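You operate a simulated robot arm through the tools that you are given. There is no shell and no other tool. Be economical: measure what you need, move in short steps, check, and stop when the job is done.

You are at the controls of a simulated robot arm. One attempt, no reset.

## Task
Put one of the white shims from the shim rack on the white sheet.

It is judged by the outcome, as a careful person would: the job done as asked, and still so three seconds after it is handed in. It fails if anything else is knocked over, pushed out of place, dropped, spilled or broken.

## Robot
A 7-joint arm with a two-finger parallel gripper, fixed in place. Base frame: the origin is at the foot of the arm, x ahead of it, y to its left, z up; the work surface is at about z = 880. Units: mm, rad, N and s.
With the tool pointing down near the work surface it reaches from about 240 to 680 mm from the base axis. Its first joint turns from -1.152 to 1.152 rad. Payload 2.4 kg.
The TCP is the grasp point between the finger pads, 30 mm short of the fingertips. In the tool frame z runs along the fingers and y along their closing line. The gripper opens to 94 mm. The fingers are 28 mm wide and 10 mm thick; the gripper's body (50 by 96 mm) begins 55 mm behind the TCP.
Orientation is that of the tool frame in the base frame, as [roll, pitch, yaw] about the fixed x, y, z axes, in that order (R = Rz(yaw) Ry(pitch) Rx(roll)). With the fingers straight down and closing along the base's y, the tool's x points along the base's -x, its y along +y and its z along -z.

## Interface
- The arm moves only by the tool apply_moves. Its argument "commands" is a list that holds one entry, the list of rows, each a list of 7 numbers: the finger opening in mm, from 0 to 94, then the shift along the tool's x, y, z in mm, then the turn, a rotation vector about the tool's x, y, z in rad. In form: [[[claw, dx, dy, dz, rx, ry, rz], ...]]. A call has 1 to 20 rows; each row is the pose to reach, as a shift and turn from the pose commanded when the call began, along the tool's axes at that moment. Rows are played at 5 a second. More than 50 mm and 0.15 rad between two rows, or a gripper value outside its range, and nothing of the call is played. A pose out of reach is approached as far as the arm can. The call stops where the force on the tool passes 40 N (or 10 N more than at its start, if that is more) or the arm is blocked; 0.2 s more then pass. The fingers move at their own pace (about 153 mm/s each) and stop on an object; they squeeze with about 21 N. The grip force told is the motor's: it shows also when the fingers shut on nothing. Time passes only in rows, and 0.2 s behind the last, so rows that repeat a pose let the fingers close. It gives the time, the measured TCP pose, the force on the tool (base axes), the opening and the grip force at its end, in the units of the frame above (readings bear some noise), and new pictures: "views" is both (left out), scene, wrist or none.
- Cameras (640 x 400 px; columns grow to the right, rows downward): "scene" is fixed at [49.1, 483.6, 1455.9]; the picture's right is [-0.64, -0.77, 0.00], its down [-0.40, 0.33, -0.86] and it looks along [0.66, -0.55, -0.52] (base axes); focal length 341 px, centre (320, 200). "wrist" rides on the gripper at [-37, 0, -58] in the tool frame; the picture's right is [0.00, -1.00, 0.00], its down [0.97, 0.00, -0.24] and it looks along [0.24, 0.00, 0.97] (tool axes); focal length 218 px, centre (320, 200).
- locate(camera, pixels): for up to 12 pixels [column, row] of the newest picture of that camera ("zoom" is the newest enlarged one), the place [x, y, z] in the base frame of the surface seen there, good to about 3 mm, but the place of the scene camera against the robot may be out by one fixed shift of up to 12 mm in any direction. It takes no simulated time.
- zoom(camera, box): a new picture of the part [left, top, right, bottom] of that camera's present view, enlarged. It takes no simulated time.
- close_job(): hands the job in; it is judged then, once.

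Go step by step. Measure first, check grasps and placings, and put right what went wrong. The budget is 60 turns and 120 pictures, counting those below and the enlarged ones. Unless the task says otherwise, let go and move clear before handing in, and close with one line.

The tools are called by a JSON object that holds its "fn" and its "kwargs". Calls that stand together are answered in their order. apply_moves: Moves the arm, as the interface text tells. Its arguments: {"type":"object","properties":{"commands":{"type":"array"},"views":{"type":"string","enum":["both","scene","wrist","none"]}},"required":["commands"]} The other tools are called the same way: locate (camera, pixels) gives the place of the surface under pixels of a picture; zoom (camera, box) takes an enlarged picture of a part of a camera's view; close_job () hands the job in.

At the start:

```text
time: 0.0
eef_pos: [315.7, 53.1, 1239.1]
ee_rot: [-3.141, -0.002, -3.141]
wrist_force: [-0.3, -0.3, 0.9]
gripper_width: 93.9
grip_force: 0.1
```

scene: 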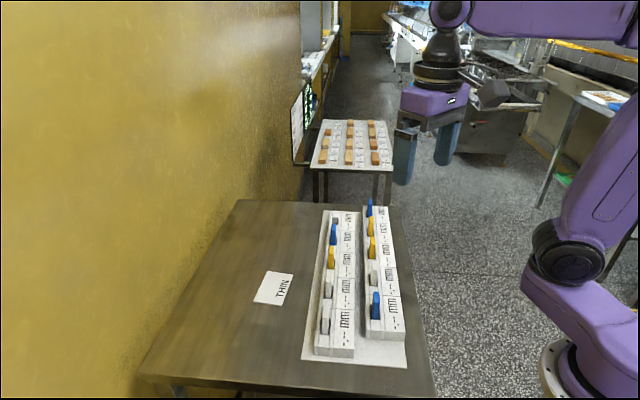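
wrist: 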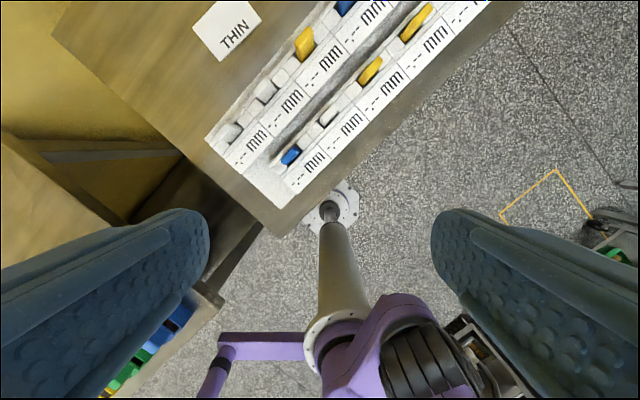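

The scene shows a rack with two rows of shims and a white sheet marked THIN around (273,288). I'll zoom in on the rack to identify the shims.

{"fn": "zoom", "kwargs": {"camera": "scene", "box": [240, 190, 420, 370]}}

{"fn": "zoom", "kwargs": {"camera": "wrist", "box": [180, 0, 500, 210]}}

```text
2.22 times, centred on (330, 280) of scene
```

zoom: 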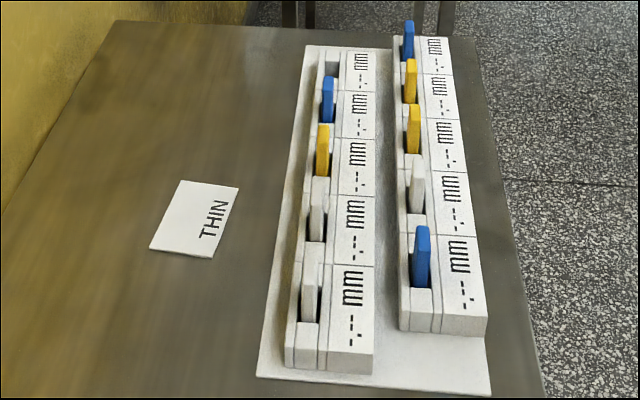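

```text
1.90 times, centred on (340, 105) of wrist
```

zoom: 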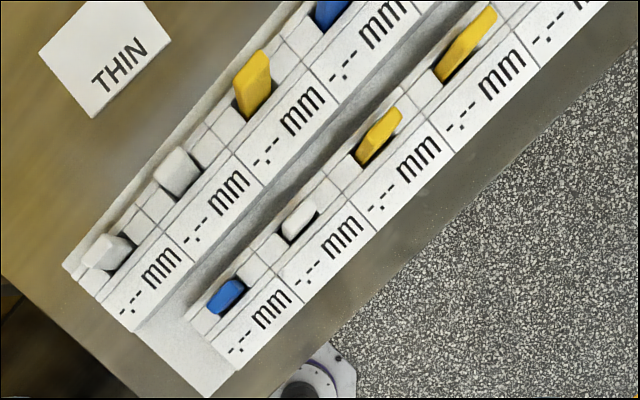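

Three white shims stand in slots: two in the left row and one in the right row. I'll measure them and the sheet.

{"fn": "locate", "kwargs": {"camera": "scene", "pixels": [[273, 288], [256, 301], [266, 271], [294, 275], [283, 305], [326, 312], [329, 283], [374, 271], [330, 300], [345, 320], [310, 330], [200, 300]]}}

{"fn": "locate", "kwargs": {"camera": "zoom", "pixels": [[104, 247], [176, 170], [299, 216], [283, 227], [310, 205], [92, 252], [118, 250], [105, 60], [97, 117], [170, 42], [215, 145], [155, 260]]}}

```text
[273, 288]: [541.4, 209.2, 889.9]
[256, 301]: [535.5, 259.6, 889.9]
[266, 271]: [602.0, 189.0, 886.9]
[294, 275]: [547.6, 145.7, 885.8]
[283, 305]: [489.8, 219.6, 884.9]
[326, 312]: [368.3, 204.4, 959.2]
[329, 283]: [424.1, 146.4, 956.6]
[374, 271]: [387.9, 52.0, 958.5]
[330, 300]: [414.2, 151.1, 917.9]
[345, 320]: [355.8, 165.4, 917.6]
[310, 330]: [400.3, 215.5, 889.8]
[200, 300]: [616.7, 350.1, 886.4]
```

```text
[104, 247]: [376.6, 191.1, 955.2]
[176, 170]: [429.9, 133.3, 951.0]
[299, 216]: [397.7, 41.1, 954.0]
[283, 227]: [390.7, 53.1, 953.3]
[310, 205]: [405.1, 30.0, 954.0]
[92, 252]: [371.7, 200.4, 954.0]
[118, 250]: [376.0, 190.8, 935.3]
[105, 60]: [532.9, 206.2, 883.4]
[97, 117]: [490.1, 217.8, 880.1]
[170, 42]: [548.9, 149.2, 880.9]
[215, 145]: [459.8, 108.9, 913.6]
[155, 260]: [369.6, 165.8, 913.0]
```

The white shims stand about 38 mm above their blocks, and the rows run at about -47°. I'll move above the left row, turned to line up with it, for a closer look.

{"fn": "apply_moves", "kwargs": {"commands": [[[94, -14, 16, 25, 0, 0, 0.137], [94, -28, 32, 50, 0, 0, 0.273], [94, -42, 48, 75, 0, 0, 0.41], [94, -57, 64, 100, 0, 0, 0.547], [94, -71, 80, 120, 0, 0, 0.683], [94, -85, 97, 140, 0, 0, 0.82], [94, -85, 97, 140, 0, 0, 0.82]]]}}

```text
time: 1.6
eef_pos: [400.4, 149.3, 1098.1]
ee_rot: [-3.141, 0.001, 2.32]
wrist_force: [0.3, 0.5, 0.1]
gripper_width: 94.1
grip_force: 0.0
```

scene: 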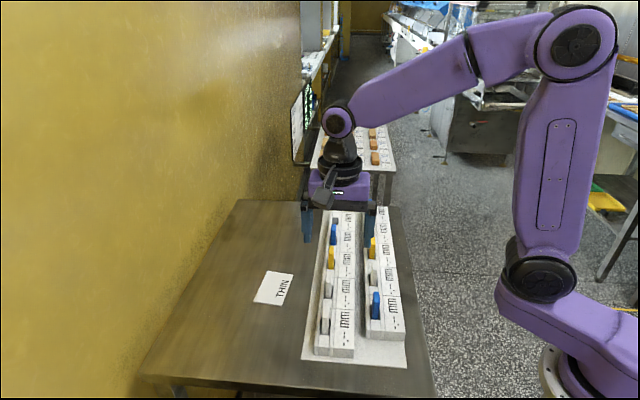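
wrist: 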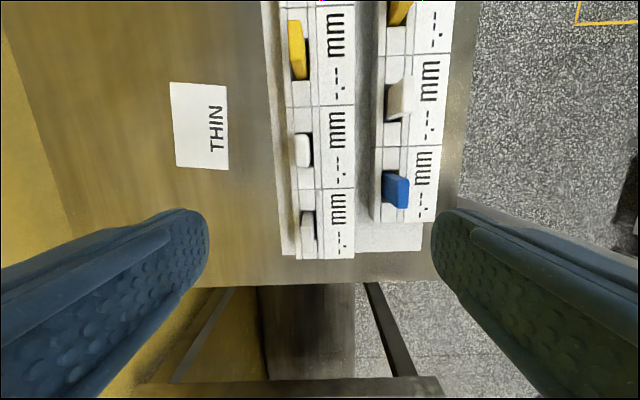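

The gripper is now nearly aligned with the rack. I'll zoom in on the white shims in the left row.

{"fn": "zoom", "kwargs": {"camera": "wrist", "box": [240, 100, 440, 270]}}

```text
2.35 times, centred on (340, 185) of wrist
```

zoom: 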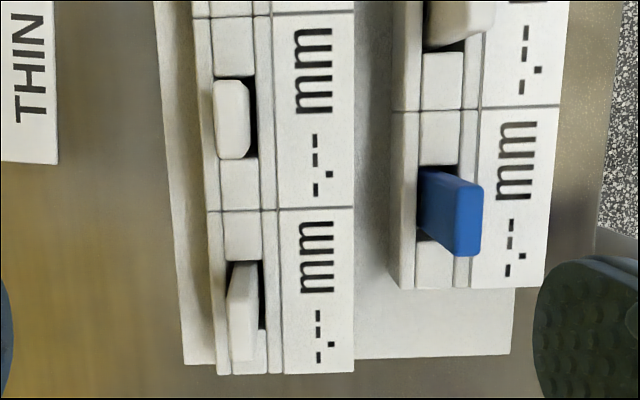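

I'll measure the tops of both shims and the block heights.

{"fn": "locate", "kwargs": {"camera": "zoom", "pixels": [[240, 270], [245, 300], [235, 350], [246, 350], [231, 320], [254, 290], [232, 90], [232, 145], [219, 120], [246, 120], [240, 235], [265, 340]]}}

{"fn": "zoom", "kwargs": {"camera": "wrist", "box": [280, 190, 360, 260]}}

```text
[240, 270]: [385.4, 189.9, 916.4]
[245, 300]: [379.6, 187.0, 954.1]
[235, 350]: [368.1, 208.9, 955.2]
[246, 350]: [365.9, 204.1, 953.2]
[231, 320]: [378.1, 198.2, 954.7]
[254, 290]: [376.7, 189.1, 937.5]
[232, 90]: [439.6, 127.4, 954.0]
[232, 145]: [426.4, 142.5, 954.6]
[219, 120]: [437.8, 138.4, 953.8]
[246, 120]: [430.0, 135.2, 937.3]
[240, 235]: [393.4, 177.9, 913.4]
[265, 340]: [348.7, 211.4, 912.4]
```

```text
5.71 times, centred on (320, 225) of wrist
```

zoom: 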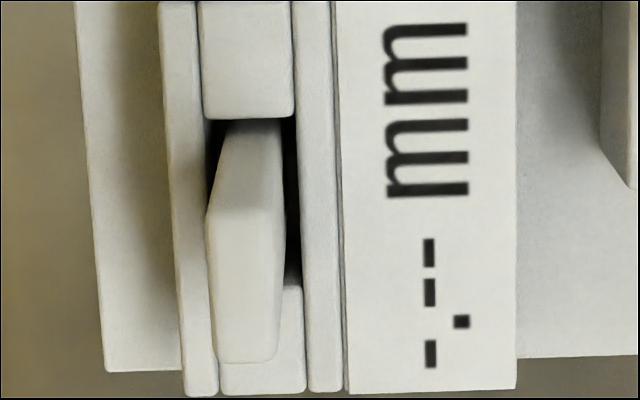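

Shim A1's top face spans about (208,215) to (278,362) in this zoom. I'll locate its centre and edges, and the sheet's corners.

{"fn": "locate", "kwargs": {"camera": "zoom", "pixels": [[242, 287], [215, 287], [270, 287], [242, 222], [242, 352], [178, 200], [318, 200], [430, 350], [130, 300]]}}

{"fn": "locate", "kwargs": {"camera": "wrist", "pixels": [[171, 84], [224, 87], [227, 168], [179, 165], [200, 127], [110, 120]]}}

```text
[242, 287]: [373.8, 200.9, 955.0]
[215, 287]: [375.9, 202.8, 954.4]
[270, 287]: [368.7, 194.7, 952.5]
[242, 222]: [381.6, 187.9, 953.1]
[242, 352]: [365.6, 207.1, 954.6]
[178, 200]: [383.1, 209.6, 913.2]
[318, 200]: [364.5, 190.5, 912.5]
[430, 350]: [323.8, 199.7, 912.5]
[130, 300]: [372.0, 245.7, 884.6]
```

```text
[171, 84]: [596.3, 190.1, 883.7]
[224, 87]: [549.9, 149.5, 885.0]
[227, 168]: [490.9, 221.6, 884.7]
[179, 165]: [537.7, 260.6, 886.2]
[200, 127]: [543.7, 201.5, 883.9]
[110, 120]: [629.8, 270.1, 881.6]
```

The top centre of A1 works out at (373.4, 198.4), z 954, and the rack is about 0.04 rad off my yaw. I'll move to just above the shim with the fingers narrowed to 50 mm.

{"fn": "apply_moves", "kwargs": {"commands": [[[50, 27, 7, 20, 0, 0, -0.02], [50, 54.4, 13.7, 50, 0, 0, -0.04], [50, 54.4, 13.7, 88, 0, 0, -0.04], [50, 54.4, 13.7, 88, 0, 0, -0.04]]]}}

```text
time: 2.6
eef_pos: [373.3, 196.6, 1012.0]
ee_rot: [3.141, -0.002, 2.36]
wrist_force: [-0.2, 0.6, 0.2]
gripper_width: 49.8
grip_force: 0.0
```

scene: 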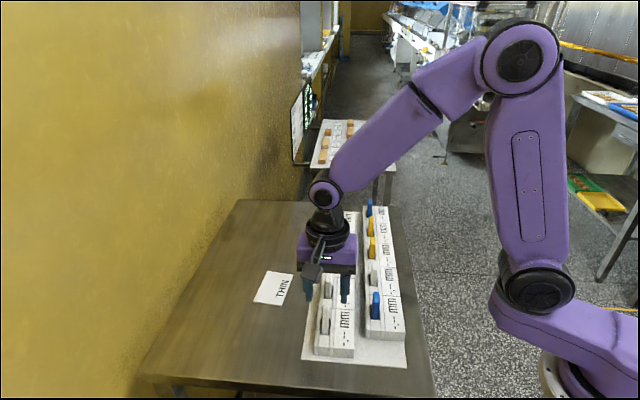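
wrist: 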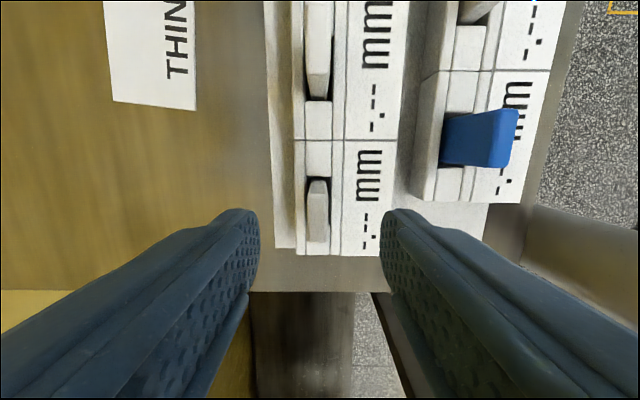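

The shim at (317,215) is centred between the fingers, about 1.5 mm to the +y side. I'll descend to z≈950, with the fingertips about 6 mm above the block, and close.

{"fn": "apply_moves", "kwargs": {"commands": [[[50, 0, 1.5, 30, 0, 0, 0], [50, 0, 1.5, 50, 0, 0, 0], [50, 0, 1.5, 61, 0, 0, 0], [50, 0, 1.5, 61, 0, 0, 0]]]}}

```text
time: 3.6
eef_pos: [374.6, 199.8, 949.6]
ee_rot: [-3.141, 0.001, 2.363]
wrist_force: [0.6, -0.8, -0.3]
gripper_width: 50.1
grip_force: 0.0
```

scene: 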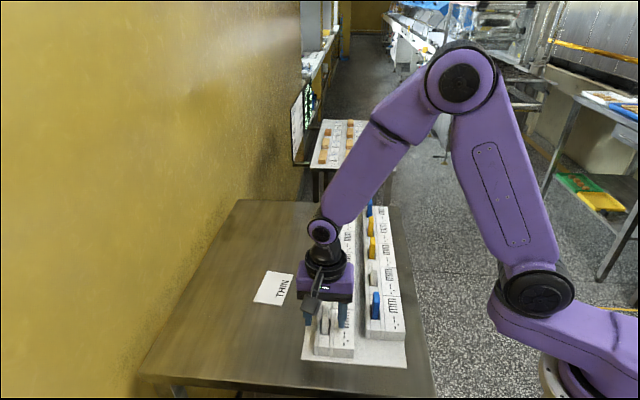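
wrist: 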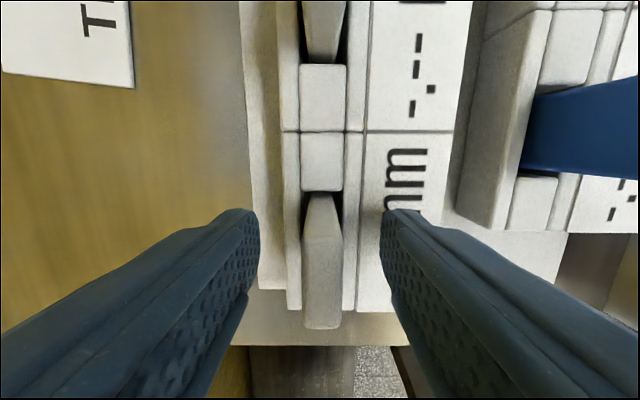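

The shim is centred between the fingers (column 322, rows 235–328) with no contact force. I'll close on it.

{"fn": "apply_moves", "kwargs": {"commands": [[[30, 0, 0, 0, 0, 0, 0], [0, 0, 0, 0, 0, 0, 0], [0, 0, 0, 0, 0, 0, 0], [0, 0, 0, 0, 0, 0, 0]]], "views": "wrist"}}

```text
time: 4.6
eef_pos: [373.9, 199.5, 948.6]
ee_rot: [3.142, 0.0, 2.361]
wrist_force: [-0.2, 1.1, 0.5]
gripper_width: 15.4
grip_force: 21.2
```

wrist: 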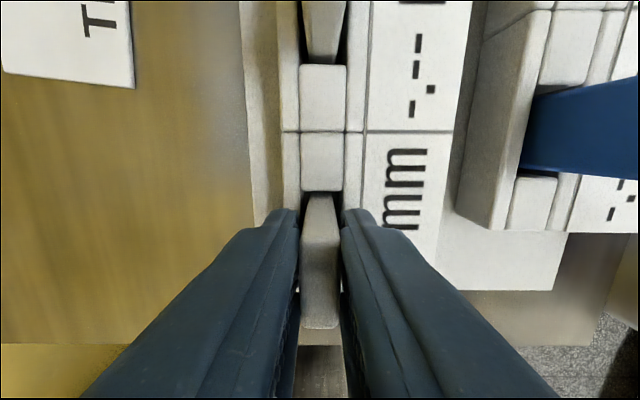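

The shim is gripped at 15.4 mm with 21 N. I'll lift it straight up in steps.

{"fn": "apply_moves", "kwargs": {"commands": [[[0, 0, 0, -10, 0, 0, 0], [0, 0, 0, -25, 0, 0, 0], [0, 0, 0, -45, 0, 0, 0], [0, 0, 0, -70, 0, 0, 0], [0, 0, 0, -100, 0, 0, 0], [0, 0, 0, -100, 0, 0, 0]]]}}

```text
time: 6.0
eef_pos: [374.0, 199.1, 1051.3]
ee_rot: [3.141, 0.001, 2.361]
wrist_force: [-0.3, 0.1, -0.9]
gripper_width: 15.4
grip_force: 20.9
```

scene: 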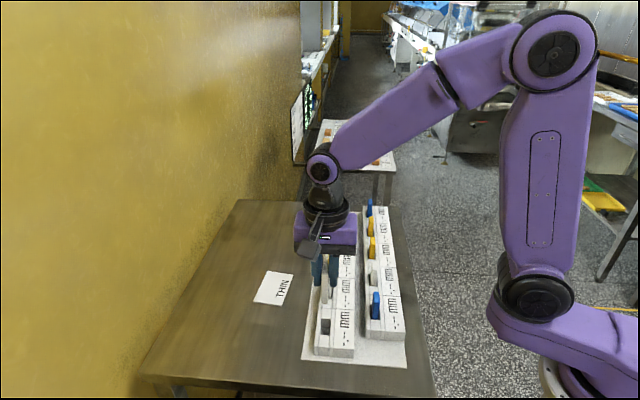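
wrist: 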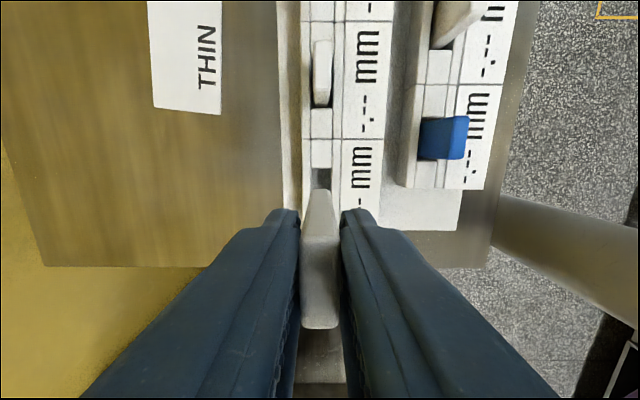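

The shim came out of its slot. The sheet centre is at (543.7, 205.5), so I'll carry the shim above it at this height and turn slightly to align with the sheet.

{"fn": "apply_moves", "kwargs": {"commands": [[[0, -15, 17, 0, 0, 0, 0.015], [0, -40, 43, 0, 0, 0, 0.04], [0, -66, 71, 0, 0, 0, 0.06], [0, -92, 98, 0, 0, 0, 0.08], [0, -110, 117, 0, 0, 0, 0.1], [0, -116, 124, 0, 0, 0, 0.1], [0, -116, 124, 0, 0, 0, 0.1]]]}}

{"fn": "zoom", "kwargs": {"camera": "scene", "box": [210, 180, 350, 320]}}

```text
time: 7.6
eef_pos: [543.7, 207.2, 1048.1]
ee_rot: [-3.142, 0.001, 2.261]
wrist_force: [0.3, 0.2, 0.4]
gripper_width: 15.3
grip_force: 20.8
```

scene: 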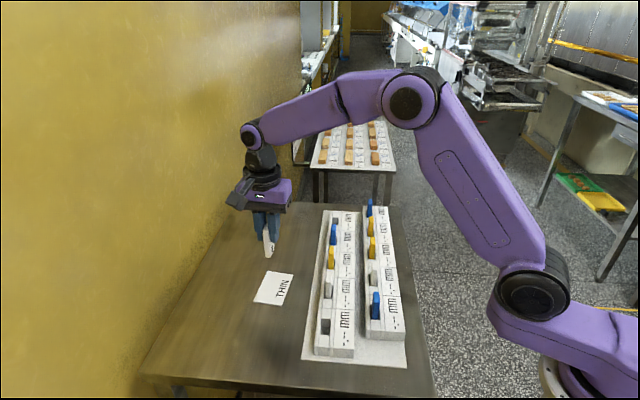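
wrist: 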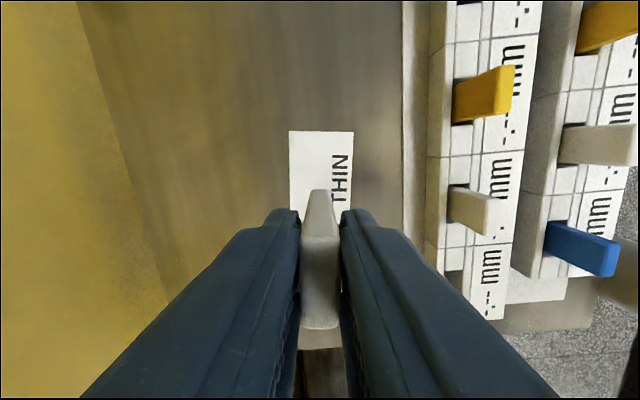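

```text
2.86 times, centred on (280, 250) of scene
```

zoom: 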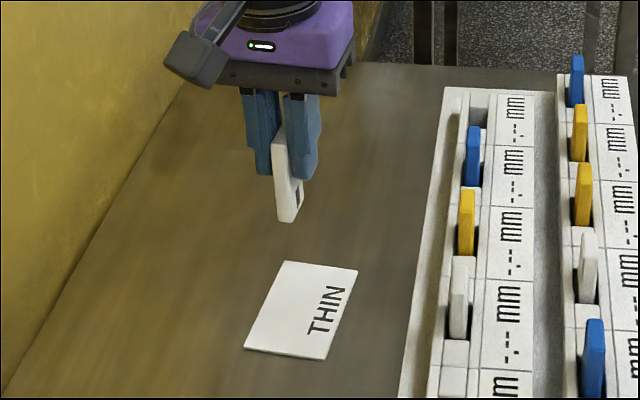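

The shim is over the sheet. I'll measure its bottom end at (287,219) in the zoom and check the dark mark near (297,195).

{"fn": "locate", "kwargs": {"camera": "zoom", "pixels": [[284, 217], [292, 218], [278, 145], [300, 206], [300, 310]]}}

{"fn": "zoom", "kwargs": {"camera": "scene", "box": [250, 215, 290, 265]}}

```text
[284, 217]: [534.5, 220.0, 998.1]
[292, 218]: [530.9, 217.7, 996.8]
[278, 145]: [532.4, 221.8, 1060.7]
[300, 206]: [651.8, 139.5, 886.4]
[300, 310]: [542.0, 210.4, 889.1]
```

```text
8.00 times, centred on (270, 240) of scene
```

zoom: 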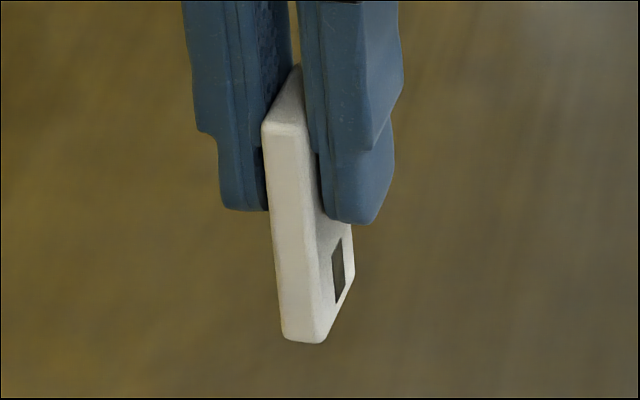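

The shim's bottom is about 108 mm above the sheet. I'll lower it 98 mm and check.

{"fn": "apply_moves", "kwargs": {"commands": [[[0, 0, 0, 30, 0, 0, 0], [0, 0, 0, 60, 0, 0, 0], [0, 0, 0, 85, 0, 0, 0], [0, 0, 0, 98, 0, 0, 0], [0, 0, 0, 98, 0, 0, 0]]], "views": "none"}}

{"fn": "zoom", "kwargs": {"camera": "scene", "box": [230, 230, 330, 330]}}

```text
time: 8.8
eef_pos: [544.2, 205.3, 951.2]
ee_rot: [-3.141, 0.0, 2.264]
wrist_force: [1.0, 0.3, -0.8]
gripper_width: 15.5
grip_force: 20.6
```

```text
4.00 times, centred on (280, 280) of scene
```

zoom: 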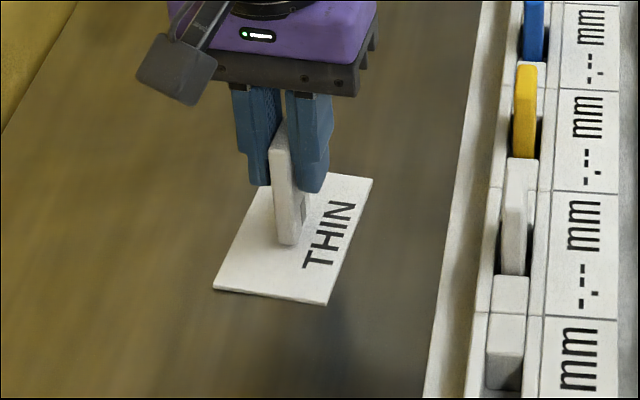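

The shim is about 10 mm above the sheet with no contact yet. I'll go down in 2 mm steps.

{"fn": "apply_moves", "kwargs": {"commands": [[[0, 0, 0, 2, 0, 0, 0], [0, 0, 0, 4, 0, 0, 0], [0, 0, 0, 5.5, 0, 0, 0], [0, 0, 0, 7, 0, 0, 0], [0, 0, 0, 7, 0, 0, 0]]], "views": "none"}}

{"fn": "zoom", "kwargs": {"camera": "scene", "box": [250, 250, 310, 310]}}

```text
time: 10.0
eef_pos: [544.3, 207.5, 946.1]
ee_rot: [3.135, 0.002, 2.262]
wrist_force: [0.5, -2.9, 31.9]
gripper_width: 15.6
grip_force: 20.5
```

```text
6.67 times, centred on (280, 280) of scene
```

zoom: 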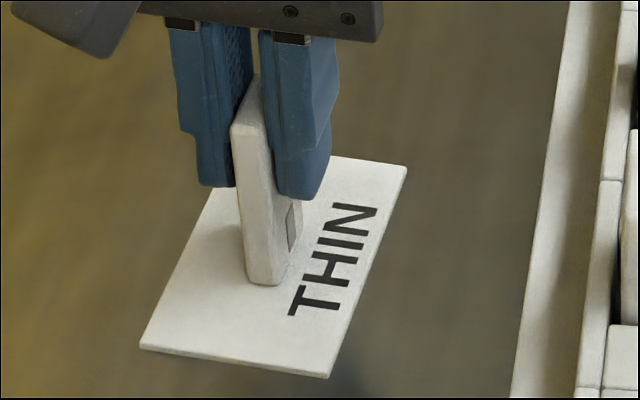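

The shim is on the sheet, pressing with 32 N. I'll back off slightly before releasing.

{"fn": "apply_moves", "kwargs": {"commands": [[[0, 0, 0, -1, 0, 0, 0], [0, 0, 0, -1.5, 0, 0, 0], [0, 0, 0, -1.5, 0, 0, 0]]], "views": "none"}}

```text
time: 10.8
eef_pos: [542.9, 207.8, 946.7]
ee_rot: [3.14, 0.001, 2.263]
wrist_force: [2.0, -1.1, 27.4]
gripper_width: 15.5
grip_force: 20.9
```

{"fn": "apply_moves", "kwargs": {"commands": [[[0, 0, 0, -1, 0, 0, 0], [0, 0, 0, -2, 0, 0, 0], [0, 0, 0, -2, 0, 0, 0]]], "views": "none"}}

```text
time: 11.6
eef_pos: [543.6, 206.4, 946.6]
ee_rot: [-3.139, -0.001, 2.261]
wrist_force: [-0.4, 0.8, 6.6]
gripper_width: 15.4
grip_force: 20.7
```

The contact force is down to 6.6 N, so the shim is standing on the sheet. I'll open the fingers gradually.

{"fn": "apply_moves", "kwargs": {"commands": [[[17, 0, 0, 0, 0, 0, 0], [19, 0, 0, 0, 0, 0, 0], [24, 0, 0, 0, 0, 0, 0], [34, 0, 0, 0, 0, 0, 0], [46, 0, 0, 0, 0, 0, 0], [46, 0, 0, 0, 0, 0, 0]]]}}

```text
time: 13.0
eef_pos: [545.4, 206.6, 947.8]
ee_rot: [-3.141, 0.001, 2.262]
wrist_force: [-0.4, -0.3, -1.2]
gripper_width: 45.8
grip_force: 0.1
```

scene: 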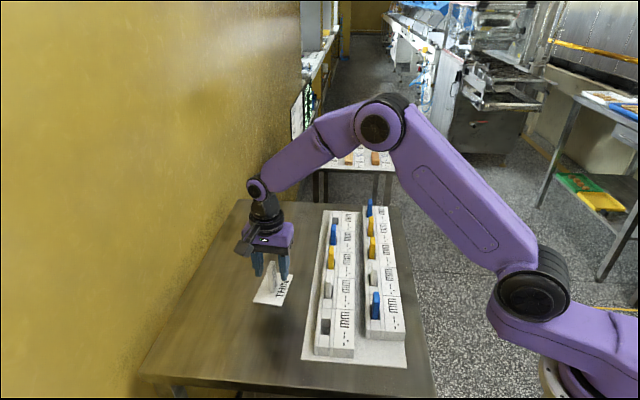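
wrist: 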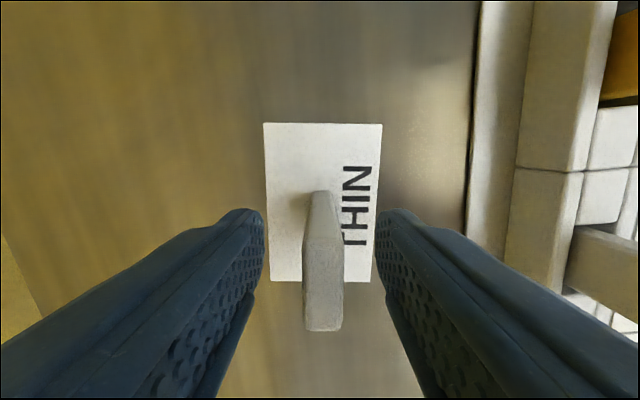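

The shim stands free and upright on the sheet. I'll raise the gripper clear.

{"fn": "apply_moves", "kwargs": {"commands": [[[46, 0, 0, -15, 0, 0, 0], [46, 0, 0, -40, 0, 0, 0], [46, 0, 0, -80, 0, 0, 0], [46, 0, 0, -125, 0, 0, 0], [46, 0, 0, -150, 0, 0, 0], [46, 0, 0, -150, 0, 0, 0], [46, 0, 0, -150, 0, 0, 0], [46, 0, 0, -150, 0, 0, 0]]]}}

{"fn": "zoom", "kwargs": {"camera": "scene", "box": [220, 190, 420, 370]}}

```text
time: 14.8
eef_pos: [542.1, 203.5, 1099.5]
ee_rot: [-3.141, 0.001, 2.261]
wrist_force: [-0.4, 0.1, 0.5]
gripper_width: 45.8
grip_force: 0.1
```

scene: 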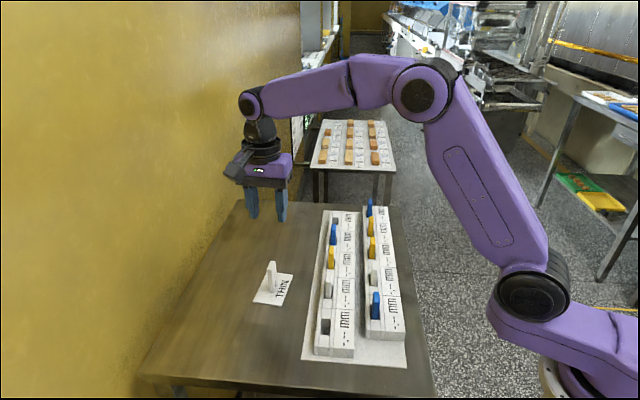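
wrist: 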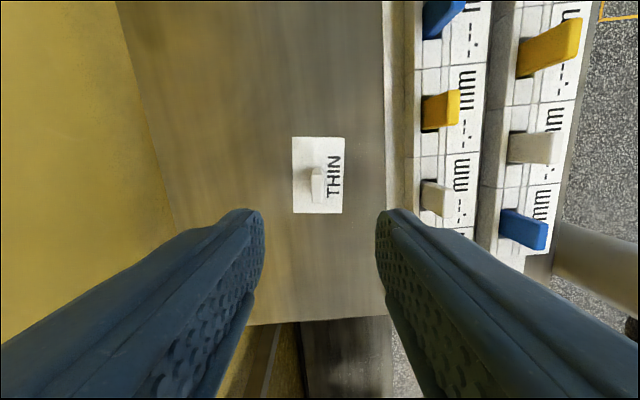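

```text
2.22 times, centred on (320, 280) of scene
```

zoom: 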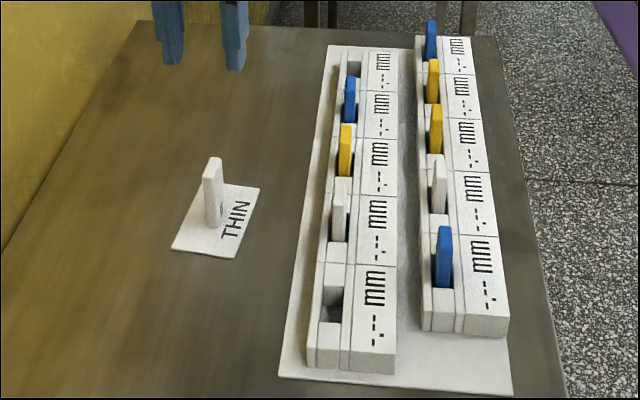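

The white shim stands upright on the sheet, the rack and the other shims haven't moved, and the gripper is clear. I'm handing in the job.

{"fn": "close_job", "kwargs": {}}

```text
The job is handed in.
```

One white shim from the rack is standing upright on the white sheet marked THIN, and nothing else was moved.
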